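You operate a simulated robot arm through the tools that you are given. There is no shell and no other tool. Be economical: measure what you need, move in short steps, check, and stop when the job is done.

You are at the controls of a simulated two-armed robot. One attempt, no reset.

Task
Put the carrier on the top of the white bench away on the top of the steel bench. Then shut the white bench drawer. Then stack the bottle that says "buffer" from the front of the white bench on top of the bottle that says "wash". Then take the tube that says "59" from the top of the near junction lid and put it on the bench behind the capsule holders. Then close the upper receiving drawer. Then take the teal pad on the top of the right centrifuge bench and put it away on the top of the side stand. Then shut the centrifuge cupboard door. Then put the brush on the top of the spare bench away on the top of the side stand. The order counts. Set down upright: tube, teal pad, brush.

It is judged by the outcome, as a careful person would: the job done as asked, and still so three seconds after it is handed in. It fails if anything else is knocked over, pushed out of place, dropped, spilled or broken. A push-on lid holds only when it is set on centred and level and pressed home; a screw cap is set on level and turned clockwise until tight.

Robot
Two 7-joint arms with two-finger grippers on one trunk, on a base that drives. Base frame: it is fixed to the floor where the robot stands at the start and does not move with it; the origin is under the middle of the robot, x ahead of it, y to its left, z up. Lengths are in mm, angles in rad, forces in N, time in s.
The left shoulder is at the start at [60, 123, 1020], the right one opposite. With the tool pointing down near the work surface each hand reaches from about 320 to 780 mm from the robot's upright axis, wherever it stands, measured 20 degrees to its own side. Places, roughly: bench behind the capsule holders (30x20 cm) [1000, 6400, 900]; bottle [750, 500, 750]; brush (4x4x15 cm) [-4900, 5200, 1000]; carrier (4x4x4 cm) [700, -100, 800]; centrifuge cupboard door [-4800, 7000, 400]; teal pad (5x5x6 cm) [-3000, 7400, 900]; top of the side stand (25x42 cm) [-960, 5760, 760]; top of the steel bench [900, 1500, 900]; tube [-1750, 4000, 1000]; upper receiving drawer [600, 5600, 700]; white bench drawer [500, -100, 700]. Payload 1.47 kg a hand.
The TCP of each hand is the grasp point between the finger pads, 16 mm short of the fingertips. In the tool frame z runs along the fingers and y along their closing line. The gripper opens to 87 mm. The gripper's body begins 55 mm behind the TCP.
Orientation is told as [roll, pitch, yaw] about the base's x, y, z axes, in that order, counted from this pose: with the fingers straight down and closing along the base's y, the tool's x points along the base's -x, its y along +y and its z along -z.

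Tools
- The arms move only by the tool apply_moves. It takes "left_steps", "right_steps" or both (then of equal length, played together; a hand with none holds still); each is a list of rows, each an object of numbers (a shift or turn left out is 0, a gripper value left out holds the last): "wx", "wy", "wz": the turn, a rotation vector about the tool's x, y, z in units of 120 degrees (1.0 is 120 degrees); "tx", "ty", "tz": the shift along the tool's x, y, z in units of 250 mm (1.0 is 250 mm); "hand": the finger opening in cm, from 0 to 8.7. In form: [{"wx": .., "wy": .., "wz": .., "tx": .., "ty": .., "tz": .., "hand": ..}, ...]. A call has 1 to 20 rows; each row is the pose to reach, as a shift and turn from the pose commanded when the call began, along the tool's axes at that moment. A call with a number of a shift or a turn outside -1 to 1 is refused whole. A row lasts 0.2 s, in which the tool goes at most 50 mm and 0.15 rad; a call with a longer step from one row to the next is refused whole, and so is a gripper value outside its range. A pose out of reach is approached as far as the arm can. The call stops where the force on the tool passes 40 N (or 10 N more than at its start, if that is more) or the arm is blocked; 0.2 s more then pass. Each finger travels about 153 mm/s and halts on what it meets, pressing with about 28 N; the grip force reading is that of the motor and also rises with nothing between the fingers. The clock runs only during rows and for 0.2 s after the last one: add rows that repeat a pose to give the fingers time. The reply holds the time, the measured pose of the TCP, the force on the tool along the base axes, the opening and the grip force, in the units named above and with some noise, with the torque about the TCP (base axes, N m) and any sound that the robot's microphone picked up.
- Cameras (640 x 400 px; columns grow to the right, rows downward): "scene" is now at [76.1, 25.3, 1565.4]; the picture's right is [0.36, -0.93, 0.00], its down [-0.78, -0.30, -0.55] and it looks along [0.52, 0.20, -0.83] (base axes); focal length 255 px, centre (320, 200). "left" rides on the left gripper at [73, -12, -90] in its tool frame; the picture's right is [0.16, 0.99, 0.00], its down [-0.72, 0.12, -0.68] and it looks along [-0.67, 0.11, 0.73] (tool axes); focal length 247 px, centre (320, 200). "right" rides on the right gripper at [73, 12, -90] in its tool frame; the picture's right is [-0.16, 0.99, 0.00], its down [-0.72, -0.12, -0.68] and it looks along [-0.67, -0.11, 0.73] (tool axes); focal length 247 px, centre (320, 200).
- snapshot(camera): a new picture of that camera. The clock stands still meanwhile.
- raise_lower(by): slides the trunk up (or, below 0, down) by that many mm; the arms and the scene camera ride with it, the base frame stays. It gives what a move gives, with no picture.
- drive_base(legs): drives the robot by 1 to 6 legs, each [ahead, left, turn to the left] in mm, mm and rad, along the robot's own axes; the way and the turn of a leg run together, so that a leg with both is an arc; at most 1500 mm and 3.142 rad a leg. The arms and the cameras ride along, it lands a little off, and it stops where it bumps. It gives what a move gives.
- pan_tilt(pan, tilt): turns the head with the scene camera to pan (to the left, within 2.094 rad either way) and tilt (down, from -0.506 to 1.204), counted from straight ahead of the robot. It gives what a move gives.
- pixel_to_xyz(camera, pixels): there is no depth. For up to 12 entries [column, row, z] of the newest picture of that camera ("zoom" is the newest enlarged one), the place [x, y] in the base frame at which the ray of that pixel passes the height z, good to about 2 mm. The clock stands still meanwhile.
- zoom(camera, box): a new picture of the part [left, top, right, bottom] of that camera's present view, enlarged. The clock stands still meanwhile.
- hand_in(): hands the job in; it is judged then, once.

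Keep the steps short. Do not move on a guess: measure, check each grasp and each placing, and mend mistakes. In all there are 131 turns and 162 pictures (those below and enlarged ones count). Leave the grippers open and the arms clear of the work at the hand-in unless told otherwise, and finish with a single line.

The tools are called after "Call:" as a command line: name --argument value ..., lists and objects as JSON in quotes. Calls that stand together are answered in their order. apply_moves: Moves the arms, as the interface text tells. Its arguments: {"type":"object","properties":{"left_steps":{"type":"array","items":{"type":"object","properties":{"wx":{"type":"number"},"wy":{"type":"number"},"wz":{"type":"number"},"tx":{"type":"number"},"ty":{"type":"number"},"tz":{"type":"number"},"hand":{"type":"number"}}}},"right_steps":{"type":"array","items":{"type":"object","properties":{"wx":{"type":"number"},"wy":{"type":"number"},"wz":{"type":"number"},"tx":{"type":"number"},"ty":{"type":"number"},"tz":{"type":"number"},"hand":{"type":"number"}}}}},"required":[]} The other tools are called the same way: raise_lower (by) slides the trunk up or down; drive_base (legs) drives the base; pan_tilt (pan, tilt) turns the head that bears the scene camera; snapshot (camera) takes a picture; pixel_to_xyz (camera, pixels) gives the place at which the rays of pixels pass given heights; zoom (camera, box) takes an enlarged picture of a part of a camera's view; hand_in () hands the job in.

At the start:

```text
clock: 0.0
left_eef_pos: [420.2, 419.3, 1249.4]
left_tcp_rot: [0.0, -0.002, 0.0]
left_wrist_force: [-0.5, 0.3, 0.4]
left_torque: [0.02, 0.02, 0.01]
left_gripper_width: 87.1
left_grip_force: 0.1
right_eef_pos: [464.9, -12.8, 1187.0]
right_tcp_rot: [0.002, 0.0, 0.001]
right_wrist_force: [0.9, 0.0, 0.5]
right_torque: [-0.01, 0.02, -0.01]
right_gripper_width: 87.3
right_grip_force: 0.1
trunk travel left (down, up): [-175.0, 55.0]
robot x, y, heading: [-0.7, 0.8, -0.003]
head pan, tilt: [0.368, 0.986]
```

scene: 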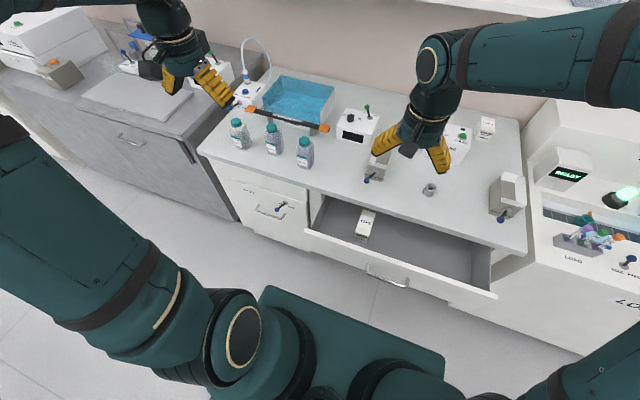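
right: 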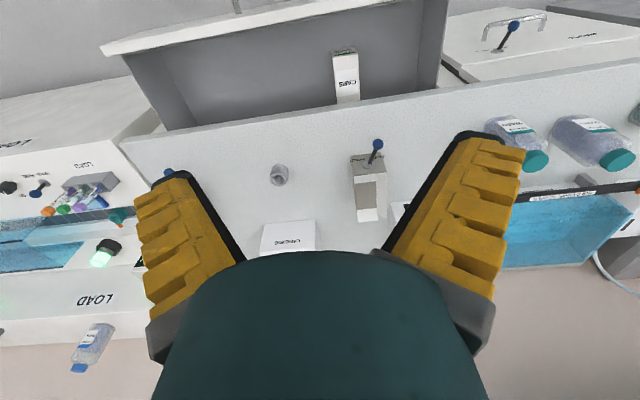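
left: 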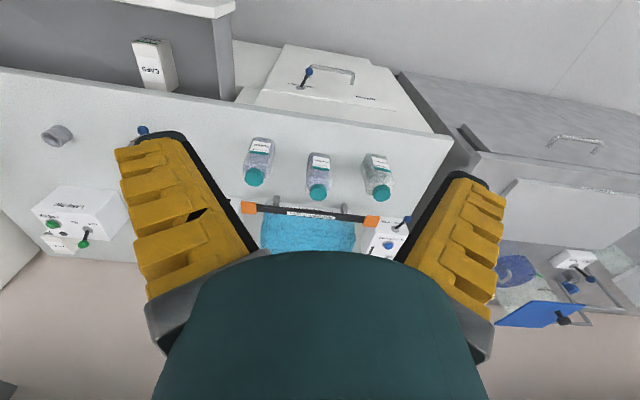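

I see the white bench with an open drawer, three bottles and several small objects. I'll zoom in to identify the carrier and read the bottle labels.

Call:
zoom --camera "scene" --box '[320, 90, 540, 230]'

Call:
zoom --camera "scene" --box '[200, 80, 340, 190]'

Call:
zoom --camera "right" --box '[220, 100, 440, 260]'

Call:
zoom --camera "left" --box '[210, 120, 420, 250]'

```text
2.86 times, centred on (430, 160) of scene
```

zoom: 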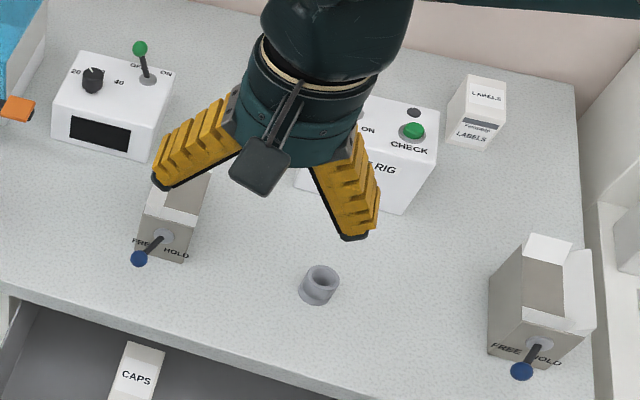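

```text
3.64 times, centred on (270, 135) of scene
```

zoom: 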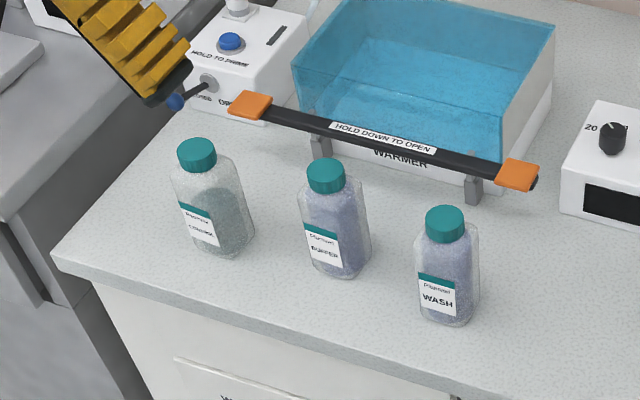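

```text
2.50 times, centred on (330, 180) of right
```

zoom: 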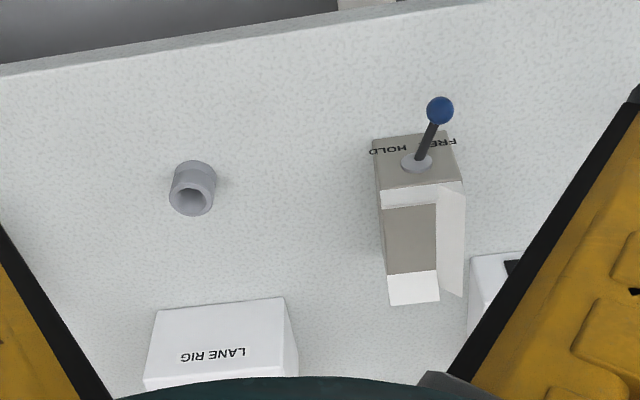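

```text
3.05 times, centred on (315, 185) of left
```

zoom: 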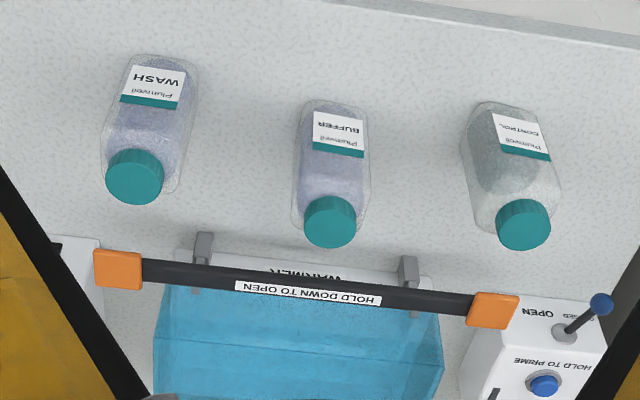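

The carrier looks like the grey ring at scene (430,186). I'll triangulate its rim from both cameras and get the bottle positions the same way.

Call:
pixel_to_xyz --camera "scene" --pixels '[[430.9, 185, 700], [430.9, 185, 800], [430.9, 185, 900], [236, 121.5, 800], [236, 121.5, 900], [272.0, 128, 800], [272, 128, 900], [304.3, 140.7, 800], [304.3, 140.7, 900]]'

Call:
pixel_to_xyz --camera "right" --pixels '[[279.2, 179.8, 700], [279.2, 179.8, 800], [279.2, 179.8, 900]]'

Call:
pixel_to_xyz --camera "left" --pixels '[[254, 179, 800], [254, 179, 900], [318, 193, 800], [318, 193, 900], [381, 194, 800], [381, 194, 900]]'

```text
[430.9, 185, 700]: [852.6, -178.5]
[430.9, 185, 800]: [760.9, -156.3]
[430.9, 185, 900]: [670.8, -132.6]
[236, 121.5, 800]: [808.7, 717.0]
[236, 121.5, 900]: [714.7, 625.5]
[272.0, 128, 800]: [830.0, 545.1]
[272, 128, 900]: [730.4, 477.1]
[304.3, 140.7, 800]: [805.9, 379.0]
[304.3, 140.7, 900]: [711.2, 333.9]
```

```text
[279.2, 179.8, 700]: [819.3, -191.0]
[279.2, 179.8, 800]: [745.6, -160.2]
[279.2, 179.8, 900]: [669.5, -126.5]
```

```text
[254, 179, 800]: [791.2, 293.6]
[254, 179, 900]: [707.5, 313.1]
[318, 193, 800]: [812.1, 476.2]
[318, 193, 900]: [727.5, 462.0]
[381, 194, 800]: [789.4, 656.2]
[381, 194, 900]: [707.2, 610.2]
```

Carrier's rim is near (712,-143, ~850). I'll bring the right hand halfway there to see it close up.

Call:
apply_moves --right_steps '[{"tx": -0.117, "ty": -0.087, "tz": 0.091}, {"tx": -0.233, "ty": -0.173, "tz": 0.183}, {"tx": -0.35, "ty": -0.26, "tz": 0.274}, {"tx": -0.467, "ty": -0.347, "tz": 0.365}, {"tx": -0.583, "ty": -0.433, "tz": 0.457}, {"tx": -0.7, "ty": -0.52, "tz": 0.548}]'

Call:
snapshot --camera "right"

Call:
snapshot --camera "scene"

```text
clock: 1.4
left_eef_pos: [419.4, 418.9, 1248.0]
left_tcp_rot: [-0.001, 0.002, -0.001]
left_wrist_force: [-0.2, 0.0, 0.6]
left_torque: [-0.01, 0.02, -0.02]
left_gripper_width: 86.8
left_grip_force: 0.0
right_eef_pos: [639.2, -142.6, 1047.3]
right_tcp_rot: [0.002, 0.001, 0.0]
right_wrist_force: [0.2, -0.3, -0.4]
right_torque: [0.02, 0.03, 0.01]
right_gripper_width: 87.1
right_grip_force: 0.1
trunk travel left (down, up): [-175.0, 55.0]
robot x, y, heading: [-3.0, 0.2, -0.001]
head pan, tilt: [0.368, 0.986]
```

```text
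154 pictures are left
```

right: 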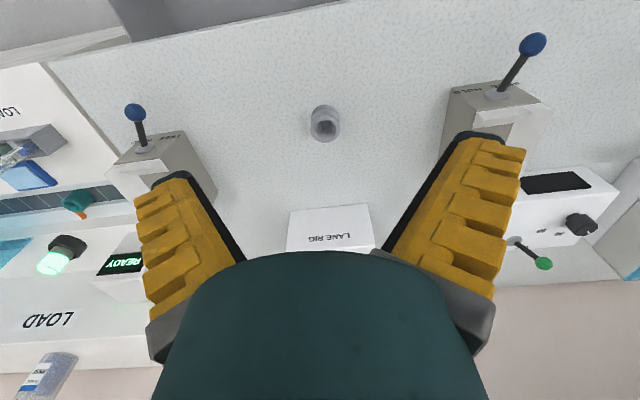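

```text
153 pictures are left
```

scene: 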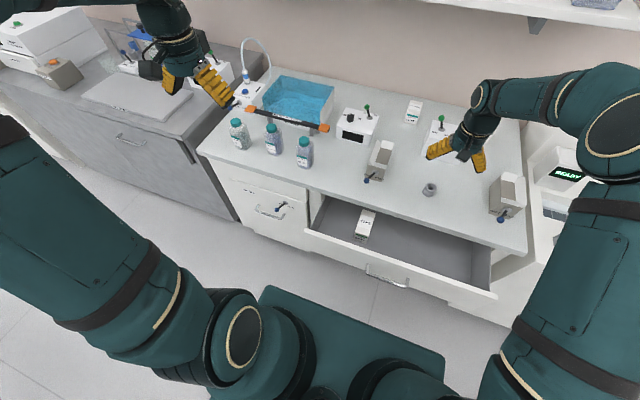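

Call:
zoom --camera "right" --box '[280, 80, 370, 160]'

Call:
zoom --camera "scene" --box '[400, 170, 460, 210]'

Call:
pixel_to_xyz --camera "right" --pixels '[[324, 126, 800], [324, 126, 840], [324, 126, 880]]'

Call:
pixel_to_xyz --camera "scene" --pixels '[[430.3, 185.5, 800], [430.3, 185.5, 840], [430.3, 185.5, 880]]'

```text
5.00 times, centred on (325, 120) of right
```

zoom: 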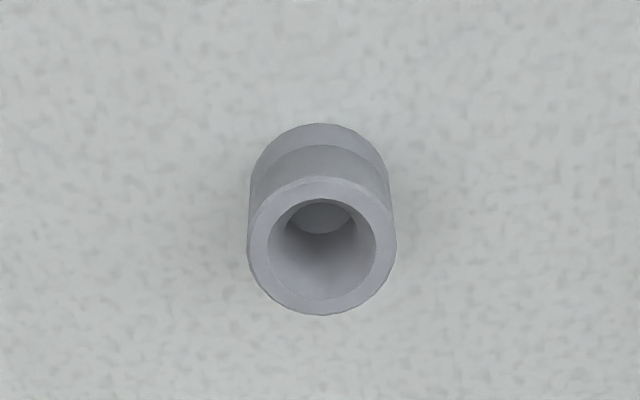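

```text
10.00 times, centred on (430, 190) of scene
```

zoom: 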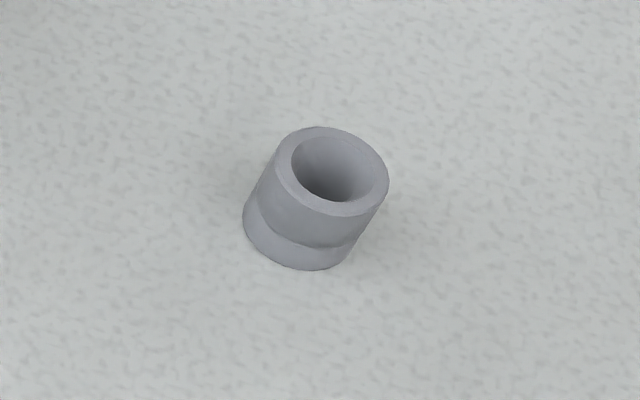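

```text
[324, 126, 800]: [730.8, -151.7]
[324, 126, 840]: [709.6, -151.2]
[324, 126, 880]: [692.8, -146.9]
```

```text
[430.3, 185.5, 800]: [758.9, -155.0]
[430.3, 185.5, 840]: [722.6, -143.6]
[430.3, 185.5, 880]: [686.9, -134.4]
```

Call:
pixel_to_xyz --camera "right" --pixels '[[325.4, 129, 840], [325.4, 129, 860], [325.4, 129, 880]]'

Call:
pixel_to_xyz --camera "scene" --pixels '[[431.2, 187.1, 840], [431.2, 187.1, 860], [431.2, 187.1, 880], [424.5, 193, 820], [437.2, 184, 860]]'

```text
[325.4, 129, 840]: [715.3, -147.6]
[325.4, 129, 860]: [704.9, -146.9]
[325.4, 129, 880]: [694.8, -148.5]
```

```text
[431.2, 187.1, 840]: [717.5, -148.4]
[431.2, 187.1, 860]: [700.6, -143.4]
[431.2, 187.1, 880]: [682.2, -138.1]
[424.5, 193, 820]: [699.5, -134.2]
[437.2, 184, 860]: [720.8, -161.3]
```

The rim is at about (714,-147, 844) and the bench at about 803. I'll move over it, descend to 880 and check alignment.

Call:
apply_moves --right_steps '[{"tx": -0.15, "ty": -0.009, "tz": 0.1}, {"tx": -0.3, "ty": -0.018, "tz": 0.2}, {"tx": -0.3, "ty": -0.018, "tz": 0.4}, {"tx": -0.3, "ty": -0.018, "tz": 0.55}, {"tx": -0.3, "ty": -0.018, "tz": 0.668}]'

Call:
zoom --camera "right" --box '[160, 50, 480, 250]'

```text
clock: 2.6
left_eef_pos: [421.1, 419.5, 1249.3]
left_tcp_rot: [0.001, -0.001, 0.0]
left_wrist_force: [-0.9, -0.3, 0.0]
left_torque: [-0.01, 0.02, 0.04]
left_gripper_width: 86.8
left_grip_force: 0.1
right_eef_pos: [715.8, -147.3, 881.8]
right_tcp_rot: [0.0, 0.0, -0.002]
right_wrist_force: [0.4, -0.9, -0.1]
right_torque: [0.0, 0.03, 0.0]
right_gripper_width: 86.9
right_grip_force: 0.1
trunk travel left (down, up): [-175.0, 55.0]
robot x, y, heading: [-0.1, 0.9, -0.004]
head pan, tilt: [0.368, 0.986]
```

```text
2.00 times, centred on (320, 150) of right
```

zoom: 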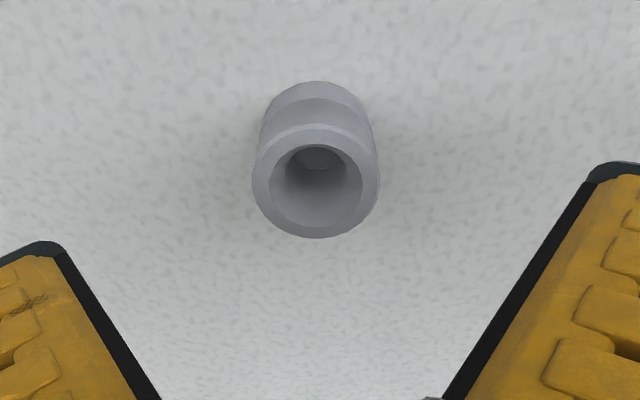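

Call:
pixel_to_xyz --camera "zoom" --pixels '[[316, 182, 844], [316, 120, 803], [252, 182, 844], [380, 182, 844], [316, 82, 803]]'

```text
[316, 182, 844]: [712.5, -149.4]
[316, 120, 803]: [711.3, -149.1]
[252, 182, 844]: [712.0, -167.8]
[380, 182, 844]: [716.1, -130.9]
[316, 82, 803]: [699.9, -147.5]
```

Aligned within 3 mm. I'll descend to z 823 and close.

Call:
apply_moves --right_steps '[{"tx": 0.012, "ty": -0.008, "tz": 0.12}, {"tx": 0.012, "ty": -0.008, "tz": 0.235}, {"tx": 0.012, "ty": -0.008, "tz": 0.235, "hand": 5}, {"tx": 0.012, "ty": -0.008, "tz": 0.235, "hand": 3.2}, {"tx": 0.012, "ty": -0.008, "tz": 0.235, "hand": 3.2}, {"tx": 0.012, "ty": -0.008, "tz": 0.235, "hand": 3.2}]'

```text
clock: 4.0
left_eef_pos: [418.7, 418.6, 1249.0]
left_tcp_rot: [0.0, -0.002, 0.001]
left_wrist_force: [-0.6, -0.2, -0.1]
left_torque: [0.0, -0.01, -0.05]
left_gripper_width: 87.1
left_grip_force: 0.1
right_eef_pos: [712.3, -148.4, 825.1]
right_tcp_rot: [-0.001, -0.001, 0.001]
right_wrist_force: [0.8, -1.0, 5.9]
right_torque: [-0.03, -0.07, 0.0]
right_gripper_width: 33.7
right_grip_force: 27.9
trunk travel left (down, up): [-175.0, 55.0]
robot x, y, heading: [3.7, -0.9, -0.002]
head pan, tilt: [0.368, 0.986]
```

Gripped at 33.7 mm. I'll lift and draw back.

Call:
apply_moves --right_steps '[{"tz": -0.1}, {"tz": -0.28}, {"tz": -0.46}, {"tz": -0.64}, {"tx": 0.15, "tz": -0.75}, {"tx": 0.3, "tz": -0.85}, {"tx": 0.45, "tz": -0.93}, {"tx": 0.6, "tz": -1.0}, {"tx": 0.78, "tz": -1.0}]'

Call:
pan_tilt --pan 1.0 --tilt 0.6

Call:
snapshot --camera "scene"

Call:
snapshot --camera "right"

```text
clock: 6.0
left_eef_pos: [418.5, 418.5, 1249.5]
left_tcp_rot: [0.001, -0.002, -0.001]
left_wrist_force: [0.0, -0.6, -0.1]
left_torque: [0.02, 0.0, 0.01]
left_gripper_width: 87.2
left_grip_force: 0.0
right_eef_pos: [515.5, -149.6, 1076.2]
right_tcp_rot: [-0.003, -0.001, 0.001]
right_wrist_force: [-0.7, 0.2, -0.4]
right_torque: [0.0, -0.01, 0.0]
right_gripper_width: 33.4
right_grip_force: 28.4
trunk travel left (down, up): [-175.0, 55.0]
robot x, y, heading: [-0.1, -0.8, 0.0]
head pan, tilt: [0.368, 0.986]
```

```text
clock: 7.0
left_eef_pos: [420.1, 418.4, 1248.2]
left_tcp_rot: [0.001, 0.0, -0.001]
left_wrist_force: [0.3, -0.2, -0.6]
left_torque: [0.0, -0.01, 0.0]
left_gripper_width: 87.1
left_grip_force: 0.1
right_eef_pos: [516.6, -149.0, 1076.0]
right_tcp_rot: [-0.001, 0.0, 0.0]
right_wrist_force: [-0.3, 0.1, -0.1]
right_torque: [-0.05, 0.02, 0.02]
right_gripper_width: 33.3
right_grip_force: 28.1
trunk travel left (down, up): [-175.0, 55.0]
robot x, y, heading: [2.4, -2.0, 0.002]
head pan, tilt: [1.0, 0.6]
```

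```text
149 pictures are left
```

scene: 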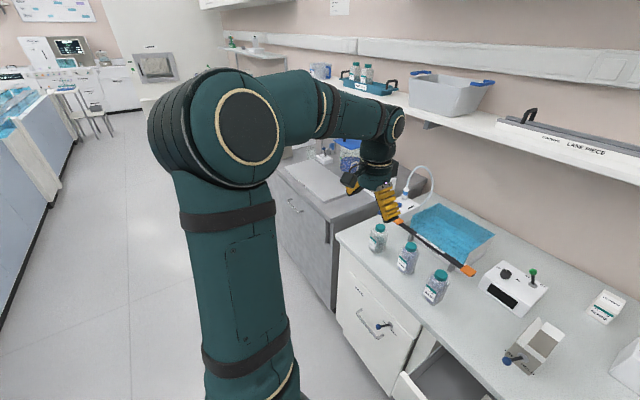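

```text
148 pictures are left
```

right: 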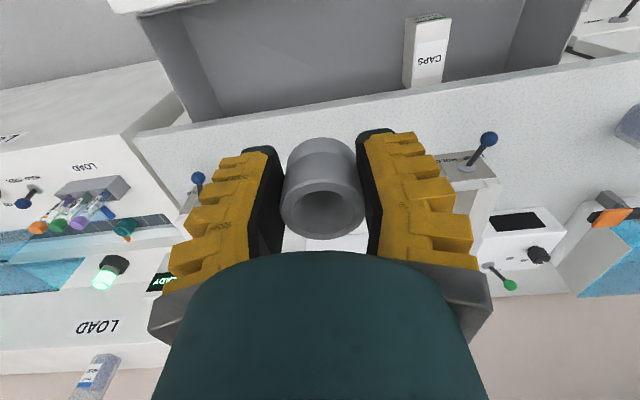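

Carrier is held. The way left looks free, so I'll drive left 1000 and look at the steel bench.

Call:
drive_base --legs '[[0, 1000, 0]]'

Call:
pan_tilt --pan 0.3 --tilt 0.75

Call:
snapshot --camera "scene"

Call:
snapshot --camera "left"

```text
clock: 16.1
left_eef_pos: [418.0, 1421.3, 1248.5]
left_tcp_rot: [0.001, 0.0, 0.001]
left_wrist_force: [0.2, -0.1, -0.1]
left_torque: [-0.03, 0.0, 0.01]
left_gripper_width: 87.0
left_grip_force: 0.0
right_eef_pos: [516.5, 854.1, 1074.6]
right_tcp_rot: [-0.001, 0.0, 0.003]
right_wrist_force: [0.1, 0.1, -0.5]
right_torque: [-0.01, -0.01, 0.01]
right_gripper_width: 33.5
right_grip_force: 28.4
trunk travel left (down, up): [-175.0, 55.0]
robot x, y, heading: [-1.0, 1000.8, -0.003]
head pan, tilt: [1.0, 0.6]
```

```text
clock: 17.2
left_eef_pos: [419.2, 1421.9, 1248.1]
left_tcp_rot: [0.0, 0.001, 0.001]
left_wrist_force: [0.4, 0.2, -0.2]
left_torque: [0.02, 0.02, 0.01]
left_gripper_width: 87.2
left_grip_force: 0.0
right_eef_pos: [515.7, 853.1, 1075.6]
right_tcp_rot: [0.001, 0.0, -0.001]
right_wrist_force: [0.3, -0.8, -0.6]
right_torque: [0.0, 0.05, 0.04]
right_gripper_width: 33.4
right_grip_force: 27.8
trunk travel left (down, up): [-175.0, 55.0]
robot x, y, heading: [0.7, 1001.4, 0.002]
head pan, tilt: [0.3, 0.75]
```

```text
147 pictures are left
```

scene: 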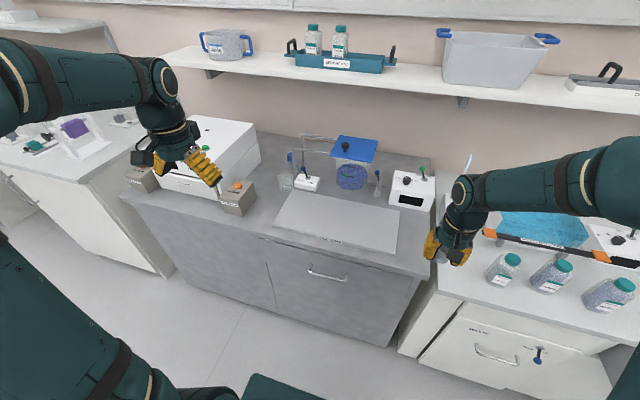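

```text
146 pictures are left
```

left: 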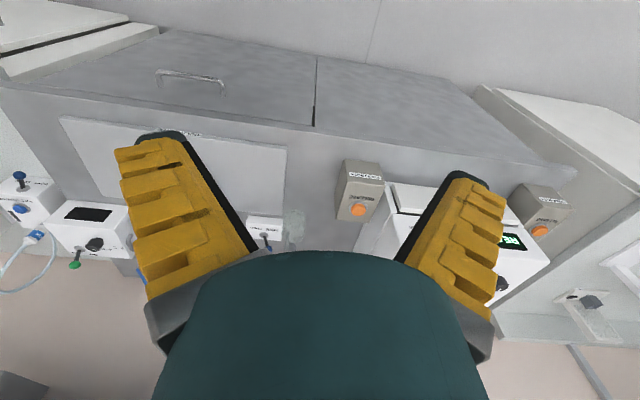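

Call:
zoom --camera "scene" --box '[120, 120, 440, 320]'

Call:
zoom --camera "left" --box '[0, 80, 320, 280]'

```text
2.00 times, centred on (280, 220) of scene
```

zoom: 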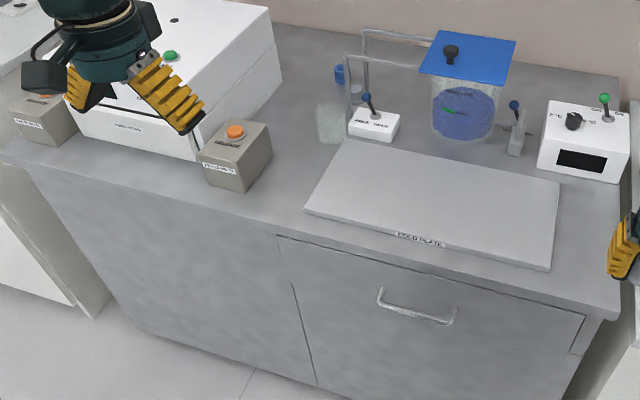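

```text
2.00 times, centred on (160, 180) of left
```

zoom: 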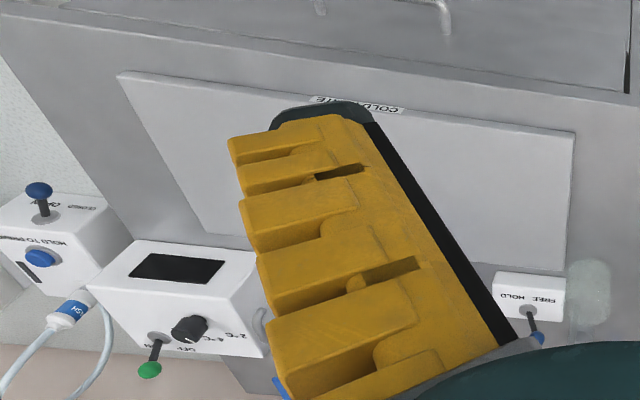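

The plate is a labelled "COLD PLATE"; I'll use the bare strip at its right, near zoom (587,235). I'll triangulate the bench height from the orange button and the plate corner.

Call:
pixel_to_xyz --camera "scene" --pixels '[[237.5, 185, 900], [237.5, 185, 950], [237.5, 185, 1000], [413.5, 237, 800], [413.5, 237, 850], [413.5, 237, 900], [395.5, 255, 800], [395.5, 255, 850], [395.5, 255, 900], [430, 277, 850]]'

Call:
pixel_to_xyz --camera "left" --pixels '[[359, 210, 900], [359, 210, 950], [359, 210, 1000], [60, 117, 800], [60, 117, 850], [60, 117, 900]]'

```text
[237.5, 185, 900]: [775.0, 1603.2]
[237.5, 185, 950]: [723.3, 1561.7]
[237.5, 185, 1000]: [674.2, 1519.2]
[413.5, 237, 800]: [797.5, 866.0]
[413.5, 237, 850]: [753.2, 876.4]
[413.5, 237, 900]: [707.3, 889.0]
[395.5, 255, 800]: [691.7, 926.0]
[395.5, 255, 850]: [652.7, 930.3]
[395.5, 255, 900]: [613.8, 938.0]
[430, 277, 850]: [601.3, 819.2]
```

```text
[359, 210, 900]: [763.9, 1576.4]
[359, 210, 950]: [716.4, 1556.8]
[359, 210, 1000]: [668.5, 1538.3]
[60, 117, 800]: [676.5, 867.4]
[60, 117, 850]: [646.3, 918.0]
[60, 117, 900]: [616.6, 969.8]
```

Bench top is around 852, and the target spot is (690,869). I'll move the carrier above it at z 930 and look.

Call:
apply_moves --right_steps '[{"tx": -0.14, "ty": 0.01, "tz": 0.05}, {"tx": -0.28, "ty": 0.02, "tz": 0.12}, {"tx": -0.42, "ty": 0.04, "tz": 0.2}, {"tx": -0.56, "ty": 0.05, "tz": 0.3}, {"tx": -0.696, "ty": 0.06, "tz": 0.4}, {"tx": -0.696, "ty": 0.06, "tz": 0.58}]'

Call:
snapshot --camera "right"

Call:
snapshot --camera "scene"

```text
clock: 18.6
left_eef_pos: [418.4, 1422.2, 1248.9]
left_tcp_rot: [-0.001, -0.001, 0.001]
left_wrist_force: [-0.7, 0.6, 0.1]
left_torque: [0.01, -0.05, -0.01]
left_gripper_width: 87.0
left_grip_force: 0.0
right_eef_pos: [691.8, 869.5, 929.7]
right_tcp_rot: [0.0, 0.0, 0.002]
right_wrist_force: [0.1, -0.4, 0.0]
right_torque: [0.02, 0.02, 0.01]
right_gripper_width: 33.5
right_grip_force: 27.8
trunk travel left (down, up): [-175.0, 55.0]
robot x, y, heading: [1.4, 1004.7, 0.003]
head pan, tilt: [0.3, 0.75]
```

```text
143 pictures are left
```

right: 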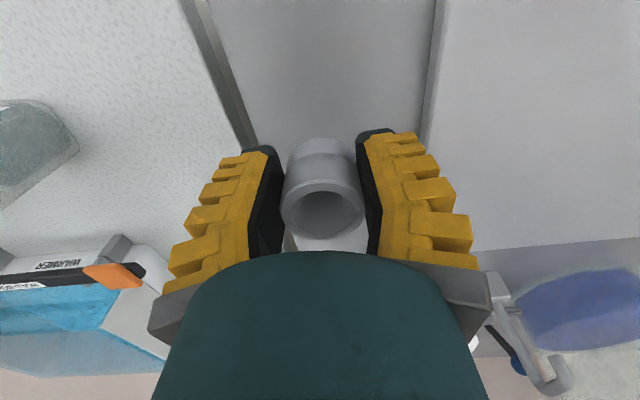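

```text
142 pictures are left
```

scene: 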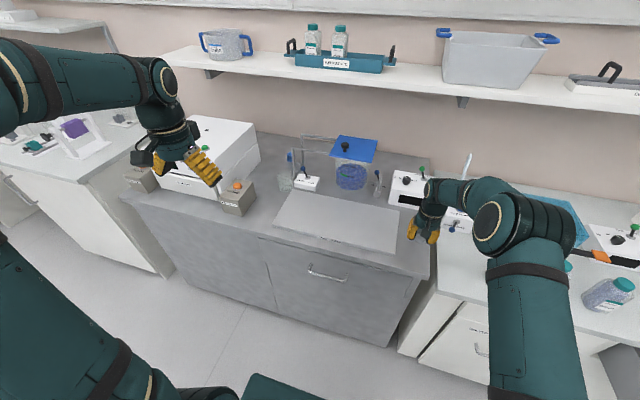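

Position is clear on both sides. I'll descend carefully toward contact.

Call:
apply_moves --right_steps '[{"tz": 0.1}, {"tz": 0.18}, {"tz": 0.21}, {"tz": 0.22}, {"tz": 0.23}, {"tz": 0.24}, {"tz": 0.25}]'

Call:
zoom --camera "right" --box '[160, 50, 480, 250]'

```text
clock: 20.2
left_eef_pos: [418.2, 1421.7, 1250.0]
left_tcp_rot: [0.0, -0.003, 0.003]
left_wrist_force: [-0.4, 0.6, -0.2]
left_torque: [-0.01, 0.0, 0.0]
left_gripper_width: 86.9
left_grip_force: 0.0
right_eef_pos: [691.8, 869.2, 877.8]
right_tcp_rot: [0.002, -0.012, 0.001]
right_wrist_force: [-4.6, -0.6, 18.1]
right_torque: [-0.03, 0.17, -0.02]
right_gripper_width: 34.3
right_grip_force: 28.6
trunk travel left (down, up): [-175.0, 55.0]
robot x, y, heading: [0.6, 1000.7, 0.005]
head pan, tilt: [0.3, 0.75]
stopped in row 7 (right hand): the force on the tool passed its limit at 42 N (the readings are from after the stop); the commanded pose is now the measured one
```

```text
2.00 times, centred on (320, 150) of right
```

zoom: 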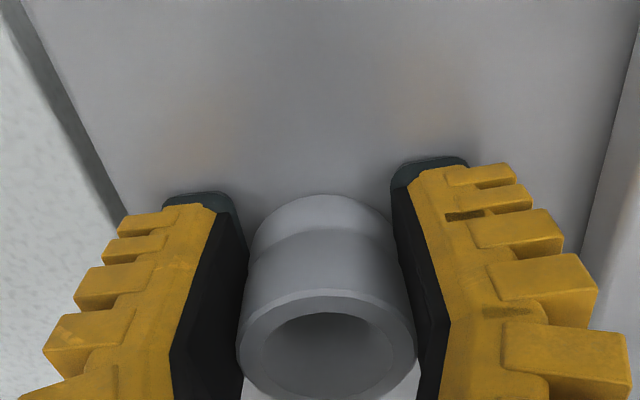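

It's in contact with the bench. I'll release with a modest opening and lift.

Call:
apply_moves --right_steps '[{"hand": 4.5}, {"hand": 6}, {"hand": 6}, {"tz": -0.1, "hand": 6}, {"tz": -0.3, "hand": 6}, {"tz": -0.5, "hand": 6}, {"tz": -0.7, "hand": 8.7}]'

Call:
snapshot --camera "right"

```text
clock: 21.8
left_eef_pos: [416.5, 1422.9, 1249.2]
left_tcp_rot: [0.0, 0.0, 0.003]
left_wrist_force: [0.0, 0.0, 0.6]
left_torque: [0.01, 0.01, 0.01]
left_gripper_width: 87.0
left_grip_force: 0.0
right_eef_pos: [690.8, 868.6, 1049.4]
right_tcp_rot: [0.0, -0.01, 0.002]
right_wrist_force: [0.6, 0.0, 0.1]
right_torque: [-0.01, -0.01, 0.0]
right_gripper_width: 86.9
right_grip_force: 0.1
trunk travel left (down, up): [-175.0, 55.0]
robot x, y, heading: [2.5, 1005.6, -0.002]
head pan, tilt: [0.3, 0.75]
```

```text
140 pictures are left
```

right: 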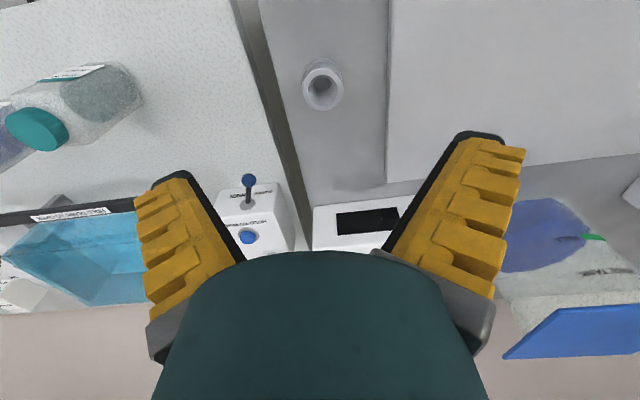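

The carrier stands upright on the steel bench. Now I'll retract and drive back right to the drawer.

Call:
apply_moves --right_steps '[{"tx": 0.15}, {"tx": 0.33}, {"tx": 0.51}, {"tx": 0.69}, {"tx": 0.87}, {"tx": 1.0}]'

Call:
drive_base --legs '[[0, -1000, 0]]'

Call:
pan_tilt --pan 0.0 --tilt 1.1

Call:
snapshot --camera "scene"

Call:
snapshot --camera "right"

```text
clock: 23.2
left_eef_pos: [418.1, 1422.1, 1250.1]
left_tcp_rot: [-0.001, 0.0, 0.003]
left_wrist_force: [0.4, 0.6, 0.7]
left_torque: [-0.01, -0.01, -0.02]
left_gripper_width: 86.9
left_grip_force: 0.0
right_eef_pos: [439.7, 867.8, 1047.5]
right_tcp_rot: [-0.001, -0.01, 0.003]
right_wrist_force: [-0.3, -0.4, 0.0]
right_torque: [0.02, -0.05, 0.03]
right_gripper_width: 86.7
right_grip_force: 0.1
trunk travel left (down, up): [-175.0, 55.0]
robot x, y, heading: [-1.3, 998.0, 0.001]
head pan, tilt: [0.3, 0.75]
```

```text
clock: 32.3
left_eef_pos: [420.1, 422.1, 1248.6]
left_tcp_rot: [0.0, -0.001, 0.009]
left_wrist_force: [-0.9, -0.7, 0.0]
left_torque: [0.0, 0.0, -0.04]
left_gripper_width: 86.9
left_grip_force: 0.1
right_eef_pos: [445.5, -132.0, 1047.0]
right_tcp_rot: [0.0, -0.008, 0.008]
right_wrist_force: [1.3, 0.1, 0.5]
right_torque: [0.04, 0.02, -0.04]
right_gripper_width: 86.9
right_grip_force: 0.0
trunk travel left (down, up): [-175.0, 55.0]
robot x, y, heading: [-2.2, -4.6, 0.011]
head pan, tilt: [0.3, 0.75]
```

```text
clock: 33.1
left_eef_pos: [420.1, 422.2, 1249.4]
left_tcp_rot: [-0.001, 0.0, 0.007]
left_wrist_force: [-0.7, -0.2, 0.1]
left_torque: [0.0, -0.03, -0.03]
left_gripper_width: 87.0
left_grip_force: 0.1
right_eef_pos: [446.8, -131.9, 1047.8]
right_tcp_rot: [0.0, -0.008, 0.006]
right_wrist_force: [0.0, 1.0, 0.4]
right_torque: [-0.03, -0.03, -0.04]
right_gripper_width: 87.1
right_grip_force: 0.0
trunk travel left (down, up): [-175.0, 55.0]
robot x, y, heading: [5.0, -1.3, 0.003]
head pan, tilt: [0.0, 1.1]
```

```text
139 pictures are left
```

scene: 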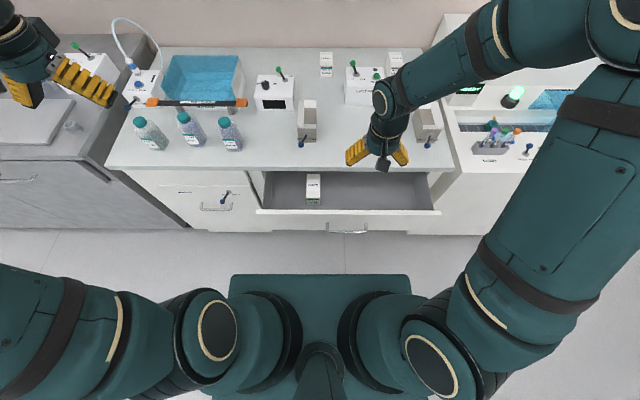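

```text
138 pictures are left
```

right: 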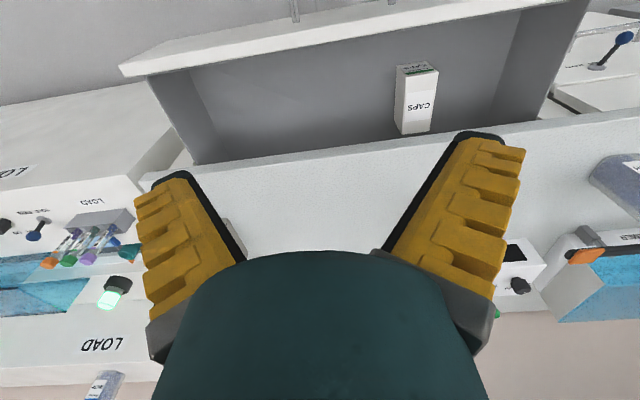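

Call:
zoom --camera "scene" --box '[240, 150, 460, 250]'

Call:
pixel_to_xyz --camera "scene" --pixels '[[440, 214, 650], [440, 214, 700], [440, 214, 750], [257, 214, 700], [257, 214, 750], [346, 233, 650], [346, 233, 600], [350, 173, 803]]'

Call:
pixel_to_xyz --camera "right" --pixels '[[119, 67, 650], [119, 67, 700], [119, 67, 750]]'

```text
2.91 times, centred on (350, 200) of scene
```

zoom: 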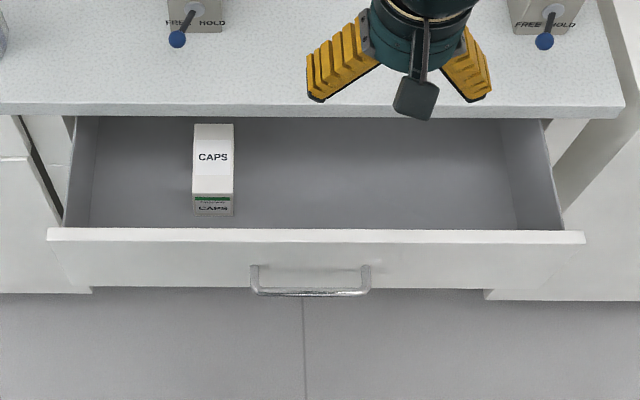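

```text
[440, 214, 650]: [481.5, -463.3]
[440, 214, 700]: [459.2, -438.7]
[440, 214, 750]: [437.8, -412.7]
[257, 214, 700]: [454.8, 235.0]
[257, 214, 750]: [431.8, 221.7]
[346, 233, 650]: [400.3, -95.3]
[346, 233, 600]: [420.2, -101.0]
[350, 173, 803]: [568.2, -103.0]
```

```text
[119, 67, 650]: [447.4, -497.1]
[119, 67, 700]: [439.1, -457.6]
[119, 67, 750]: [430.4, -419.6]
```

Drawer front's outer top edge is at x≈427, z≈776, centre y≈-92, and the handle sits lower. I'll close the right fingers and lower them in front of the panel.

Call:
apply_moves --right_steps '[{"tx": 0.1, "ty": 0.05, "hand": 0}, {"tx": 0.2, "ty": 0.1, "hand": 0}, {"tx": 0.3, "ty": 0.16, "hand": 0}, {"tx": 0.3, "ty": 0.16, "tz": 0.18, "hand": 0}, {"tx": 0.3, "ty": 0.16, "tz": 0.36, "hand": 0}, {"tx": 0.3, "ty": 0.16, "tz": 0.54, "hand": 0}, {"tx": 0.3, "ty": 0.16, "tz": 0.72, "hand": 0}, {"tx": 0.3, "ty": 0.16, "tz": 0.8, "hand": 0}]'

Call:
snapshot --camera "scene"

Call:
snapshot --camera "right"

```text
clock: 34.9
left_eef_pos: [420.6, 422.3, 1248.5]
left_tcp_rot: [0.001, 0.0, 0.007]
left_wrist_force: [-0.6, 0.2, 0.0]
left_torque: [-0.02, 0.02, 0.0]
left_gripper_width: 87.0
left_grip_force: 0.0
right_eef_pos: [371.4, -91.7, 844.2]
right_tcp_rot: [0.0, -0.008, 0.005]
right_wrist_force: [-0.5, 0.7, -0.4]
right_torque: [0.0, -0.02, 0.0]
right_gripper_width: 0.1
right_grip_force: 28.2
trunk travel left (down, up): [-175.0, 55.0]
robot x, y, heading: [5.7, 0.5, 0.006]
head pan, tilt: [0.0, 1.1]
```

```text
136 pictures are left
```

scene: 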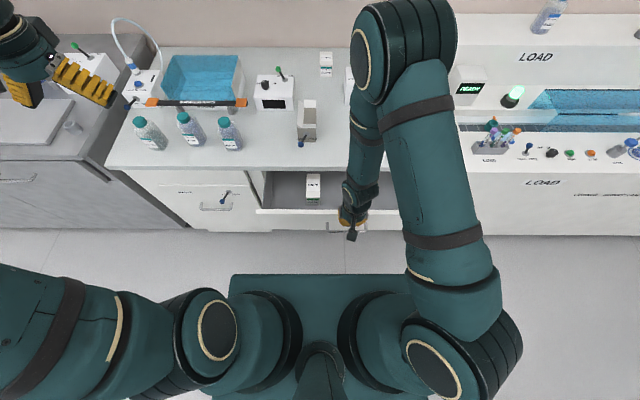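

```text
135 pictures are left
```

right: 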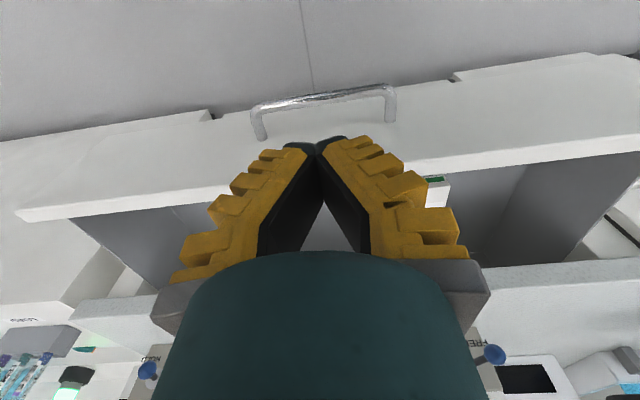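

Clear of the panel. I'll lower to z≈754, then push in +x.

Call:
apply_moves --right_steps '[{"tz": 0.15}, {"tz": 0.3}, {"tz": 0.36}, {"tx": -0.1, "tz": 0.36}, {"tx": -0.2, "tz": 0.36}, {"tx": -0.28, "tz": 0.36}, {"tx": -0.36, "tz": 0.36}, {"tx": -0.44, "tz": 0.36}, {"tx": -0.5, "tz": 0.36}]'

Call:
snapshot --camera "scene"

```text
clock: 36.9
left_eef_pos: [420.3, 423.0, 1248.4]
left_tcp_rot: [-0.001, 0.0, 0.007]
left_wrist_force: [-0.3, 0.0, -0.1]
left_torque: [-0.02, 0.0, 0.01]
left_gripper_width: 86.9
left_grip_force: 0.0
right_eef_pos: [498.9, -90.8, 757.2]
right_tcp_rot: [0.003, -0.009, 0.007]
right_wrist_force: [-0.4, -0.4, 0.1]
right_torque: [-0.01, -0.03, 0.01]
right_gripper_width: 0.0
right_grip_force: 28.3
trunk travel left (down, up): [-175.0, 55.0]
robot x, y, heading: [6.7, 1.0, 0.006]
head pan, tilt: [0.0, 1.1]
```

```text
134 pictures are left
```

scene: 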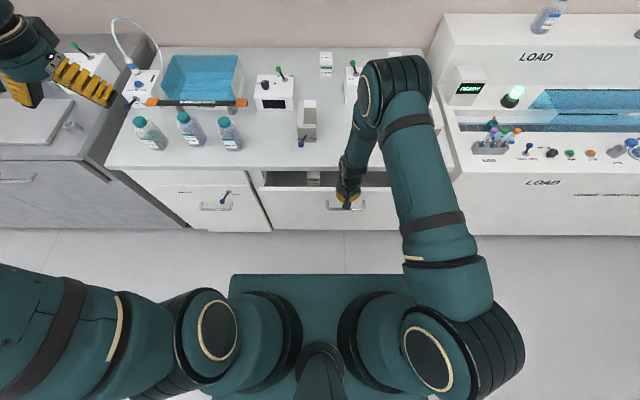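

The drawer is going in. Continuing in small steps until it is shut.

Call:
apply_moves --right_steps '[{"tx": -0.05}, {"tx": -0.1}, {"tx": -0.14}, {"tx": -0.18}, {"tx": -0.22}, {"tx": -0.26}, {"tx": -0.3}, {"tx": -0.34}]'

Call:
zoom --camera "scene" --box '[240, 150, 460, 250]'

```text
clock: 38.7
left_eef_pos: [416.3, 421.7, 1250.1]
left_tcp_rot: [0.001, -0.003, 0.008]
left_wrist_force: [0.2, -0.2, 0.0]
left_torque: [0.0, 0.01, 0.01]
left_gripper_width: 87.1
left_grip_force: 0.0
right_eef_pos: [579.2, -90.1, 758.9]
right_tcp_rot: [0.0, 0.0, 0.005]
right_wrist_force: [-30.2, -0.8, 8.9]
right_torque: [-0.15, -1.34, -0.72]
right_gripper_width: 0.0
right_grip_force: 28.5
trunk travel left (down, up): [-175.0, 55.0]
robot x, y, heading: [1.3, -2.4, 0.003]
head pan, tilt: [0.0, 1.1]
```

```text
2.91 times, centred on (350, 200) of scene
```

zoom: 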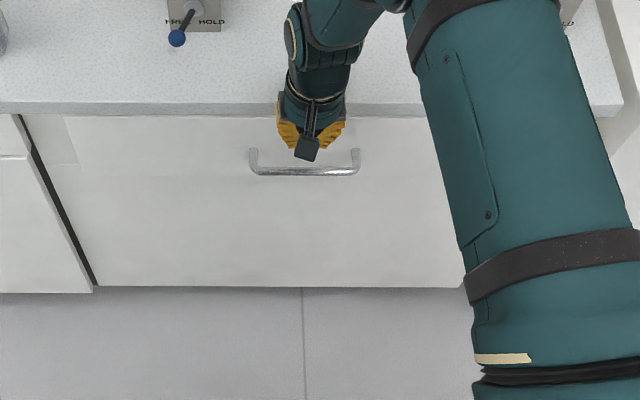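

It is resisting at 30 N, so it seems shut. I'll back off and inspect.

Call:
apply_moves --right_steps '[{"tx": 0.15}, {"tx": 0.33}, {"tx": 0.51}, {"tx": 0.69}, {"tx": 0.75, "tz": -0.15}, {"tx": 0.75, "tz": -0.33}, {"tx": 0.75, "tz": -0.5}, {"tx": 0.75, "tz": -0.68}, {"tx": 0.75, "tz": -0.86}, {"tx": 0.6, "ty": -0.1, "tz": -0.95, "hand": 8.7}, {"tx": 0.5, "ty": -0.25, "tz": -1.0, "hand": 8.7}]'

Call:
zoom --camera "scene" --box '[140, 140, 460, 260]'

Call:
snapshot --camera "right"

```text
refused: row 10 steps farther than a row can; nothing moved
```

```text
2.00 times, centred on (300, 200) of scene
```

zoom: 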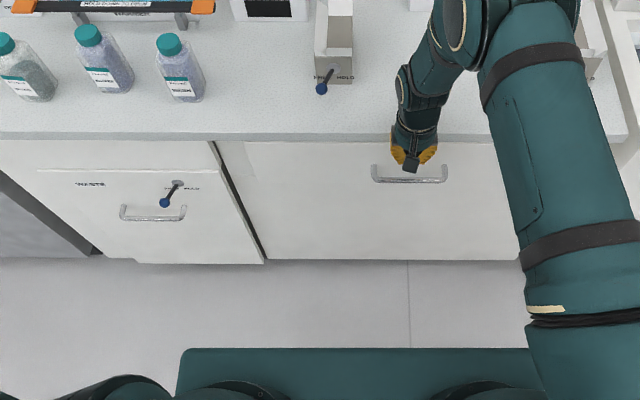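

```text
131 pictures are left
```

right: 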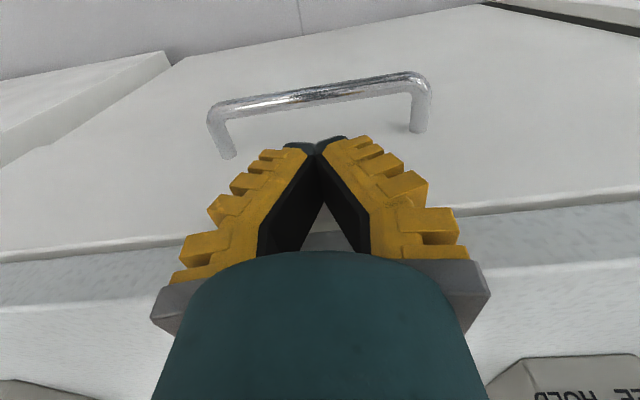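

The drawer is fully in against its stop. Now I'll back the hand off.

Call:
apply_moves --right_steps '[{"tx": 0.15}, {"tx": 0.33}, {"tx": 0.51}, {"tx": 0.69}, {"tx": 0.75, "tz": -0.15}, {"tx": 0.75, "tz": -0.33}, {"tx": 0.75, "tz": -0.5}, {"tx": 0.75, "tz": -0.68}, {"tx": 0.75, "tz": -0.86}, {"tx": 0.65, "ty": -0.1, "tz": -0.92, "hand": 8.7}, {"tx": 0.55, "ty": -0.22, "tz": -1.0, "hand": 8.7}]'

Call:
snapshot --camera "scene"

Call:
snapshot --camera "left"

```text
clock: 41.1
left_eef_pos: [419.5, 421.7, 1249.5]
left_tcp_rot: [0.0, 0.0, 0.006]
left_wrist_force: [-0.9, -1.7, 0.4]
left_torque: [0.03, 0.04, -0.01]
left_gripper_width: 87.1
left_grip_force: 0.0
right_eef_pos: [445.6, -149.6, 1007.4]
right_tcp_rot: [0.002, -0.009, 0.009]
right_wrist_force: [-0.1, 0.3, 0.0]
right_torque: [-0.01, 0.01, 0.02]
right_gripper_width: 87.0
right_grip_force: 0.0
trunk travel left (down, up): [-175.0, 55.0]
robot x, y, heading: [2.0, 1.5, 0.012]
head pan, tilt: [0.0, 1.1]
```

```text
130 pictures are left
```

scene: 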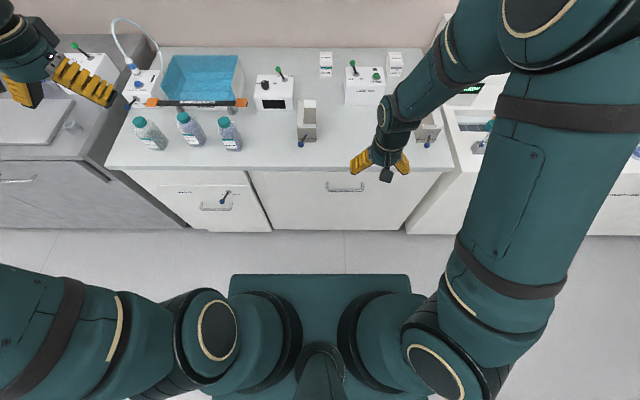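

```text
129 pictures are left
```

left: 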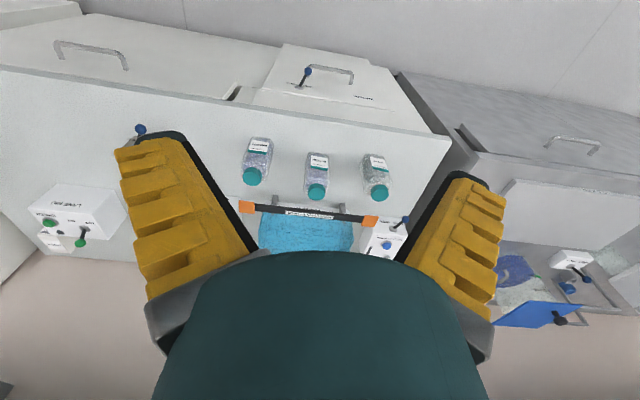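

Drawer is shut. Next I'll bring the left hand closer to the bottles to measure BUFFER and WASH.

Call:
apply_moves --left_steps '[{"tx": -0.126, "ty": -0.013, "tz": 0.109}, {"tx": -0.251, "ty": -0.025, "tz": 0.217}, {"tx": -0.377, "ty": -0.038, "tz": 0.326}, {"tx": -0.503, "ty": -0.05, "tz": 0.434}, {"tx": -0.629, "ty": -0.063, "tz": 0.543}, {"tx": -0.754, "ty": -0.075, "tz": 0.651}, {"tx": -0.88, "ty": -0.088, "tz": 0.76}]'

Call:
snapshot --camera "left"

Call:
zoom --camera "scene" --box '[120, 80, 280, 180]'

```text
clock: 42.7
left_eef_pos: [642.6, 401.3, 1057.9]
left_tcp_rot: [0.0, 0.0, 0.009]
left_wrist_force: [1.6, 0.8, 0.1]
left_torque: [-0.01, 0.0, 0.0]
left_gripper_width: 86.8
left_grip_force: 0.1
right_eef_pos: [447.9, -147.2, 1006.1]
right_tcp_rot: [0.001, -0.006, 0.007]
right_wrist_force: [0.3, 0.8, -0.6]
right_torque: [0.0, 0.04, 0.03]
right_gripper_width: 86.9
right_grip_force: 0.1
trunk travel left (down, up): [-175.0, 55.0]
robot x, y, heading: [3.2, 1.0, 0.003]
head pan, tilt: [0.0, 1.1]
```

```text
128 pictures are left
```

left: 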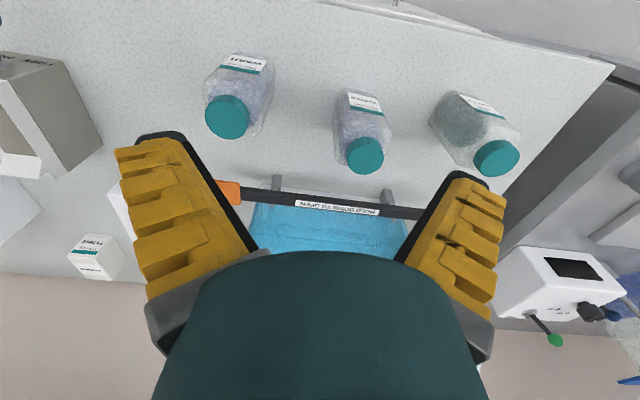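

```text
4.00 times, centred on (200, 130) of scene
```

zoom: 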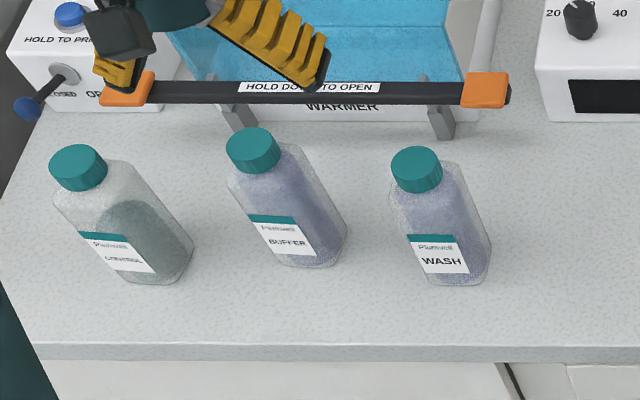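

Call:
zoom --camera "left" --box '[180, 40, 420, 190]'

Call:
pixel_to_xyz --camera "scene" --pixels '[[263, 167, 900], [263, 167, 950], [304, 171.8, 900], [304, 171.8, 950]]'

```text
2.67 times, centred on (300, 115) of left
```

zoom: 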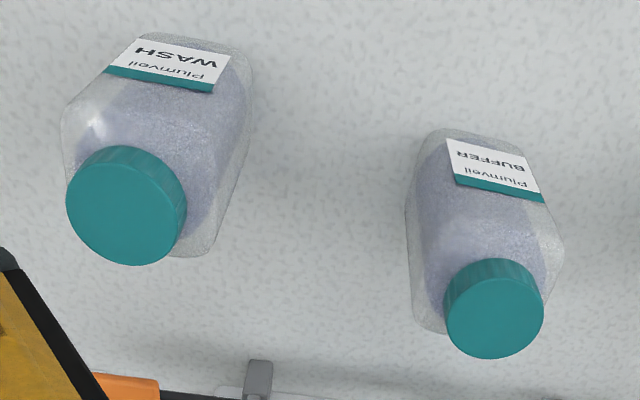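

```text
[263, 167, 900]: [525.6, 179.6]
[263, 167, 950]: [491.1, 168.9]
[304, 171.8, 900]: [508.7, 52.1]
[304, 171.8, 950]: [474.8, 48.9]
```

Call:
pixel_to_xyz --camera "scene" --pixels '[[183, 117, 880], [183, 117, 910], [183, 117, 940], [224, 121.75, 880], [224, 121.75, 910], [224, 121.75, 940]]'

Call:
pixel_to_xyz --camera "left" --pixels '[[364.9, 156.3, 880], [364.9, 156.3, 910], [364.9, 156.3, 940], [226.9, 117.6, 880], [226.9, 117.6, 910], [226.9, 117.6, 940]]'

```text
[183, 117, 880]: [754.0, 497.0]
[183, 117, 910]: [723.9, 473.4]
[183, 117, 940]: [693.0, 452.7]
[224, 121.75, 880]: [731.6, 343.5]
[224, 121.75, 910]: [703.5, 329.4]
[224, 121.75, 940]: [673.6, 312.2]
```

```text
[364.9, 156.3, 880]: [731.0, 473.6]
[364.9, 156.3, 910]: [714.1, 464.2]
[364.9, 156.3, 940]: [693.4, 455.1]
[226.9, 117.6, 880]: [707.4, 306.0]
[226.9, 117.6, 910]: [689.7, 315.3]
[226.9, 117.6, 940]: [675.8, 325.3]
```

BUFFER cap top is at about (696,456,936) and WASH cap top at about (684,319,927). I'll move over BUFFER at z 990 and check.

Call:
apply_moves --left_steps '[{"tx": -0.11, "ty": 0.11, "tz": 0.08}, {"tx": -0.218, "ty": 0.219, "tz": 0.16}, {"tx": -0.218, "ty": 0.219, "tz": 0.272}]'

Call:
zoom --camera "left" --box '[160, 40, 480, 240]'

```text
clock: 43.5
left_eef_pos: [697.1, 457.4, 990.3]
left_tcp_rot: [-0.001, 0.0, 0.003]
left_wrist_force: [1.0, -0.5, -0.4]
left_torque: [-0.02, 0.0, -0.01]
left_gripper_width: 86.9
left_grip_force: 0.0
right_eef_pos: [446.5, -147.3, 1007.2]
right_tcp_rot: [-0.002, -0.007, 0.007]
right_wrist_force: [-0.7, -0.1, 0.4]
right_torque: [0.03, -0.02, -0.01]
right_gripper_width: 87.2
right_grip_force: 0.1
trunk travel left (down, up): [-175.0, 55.0]
robot x, y, heading: [6.2, -0.9, 0.009]
head pan, tilt: [0.0, 1.1]
```

```text
2.00 times, centred on (320, 140) of left
```

zoom: 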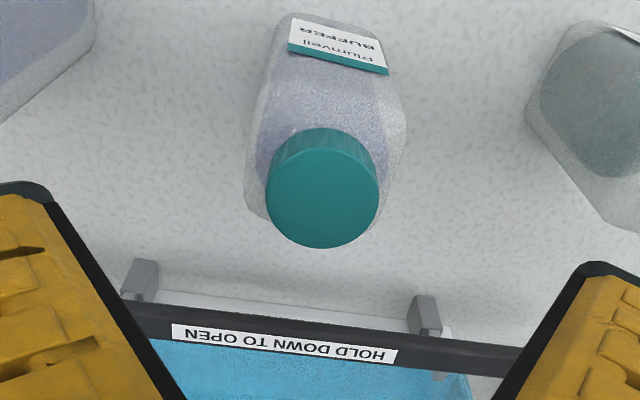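

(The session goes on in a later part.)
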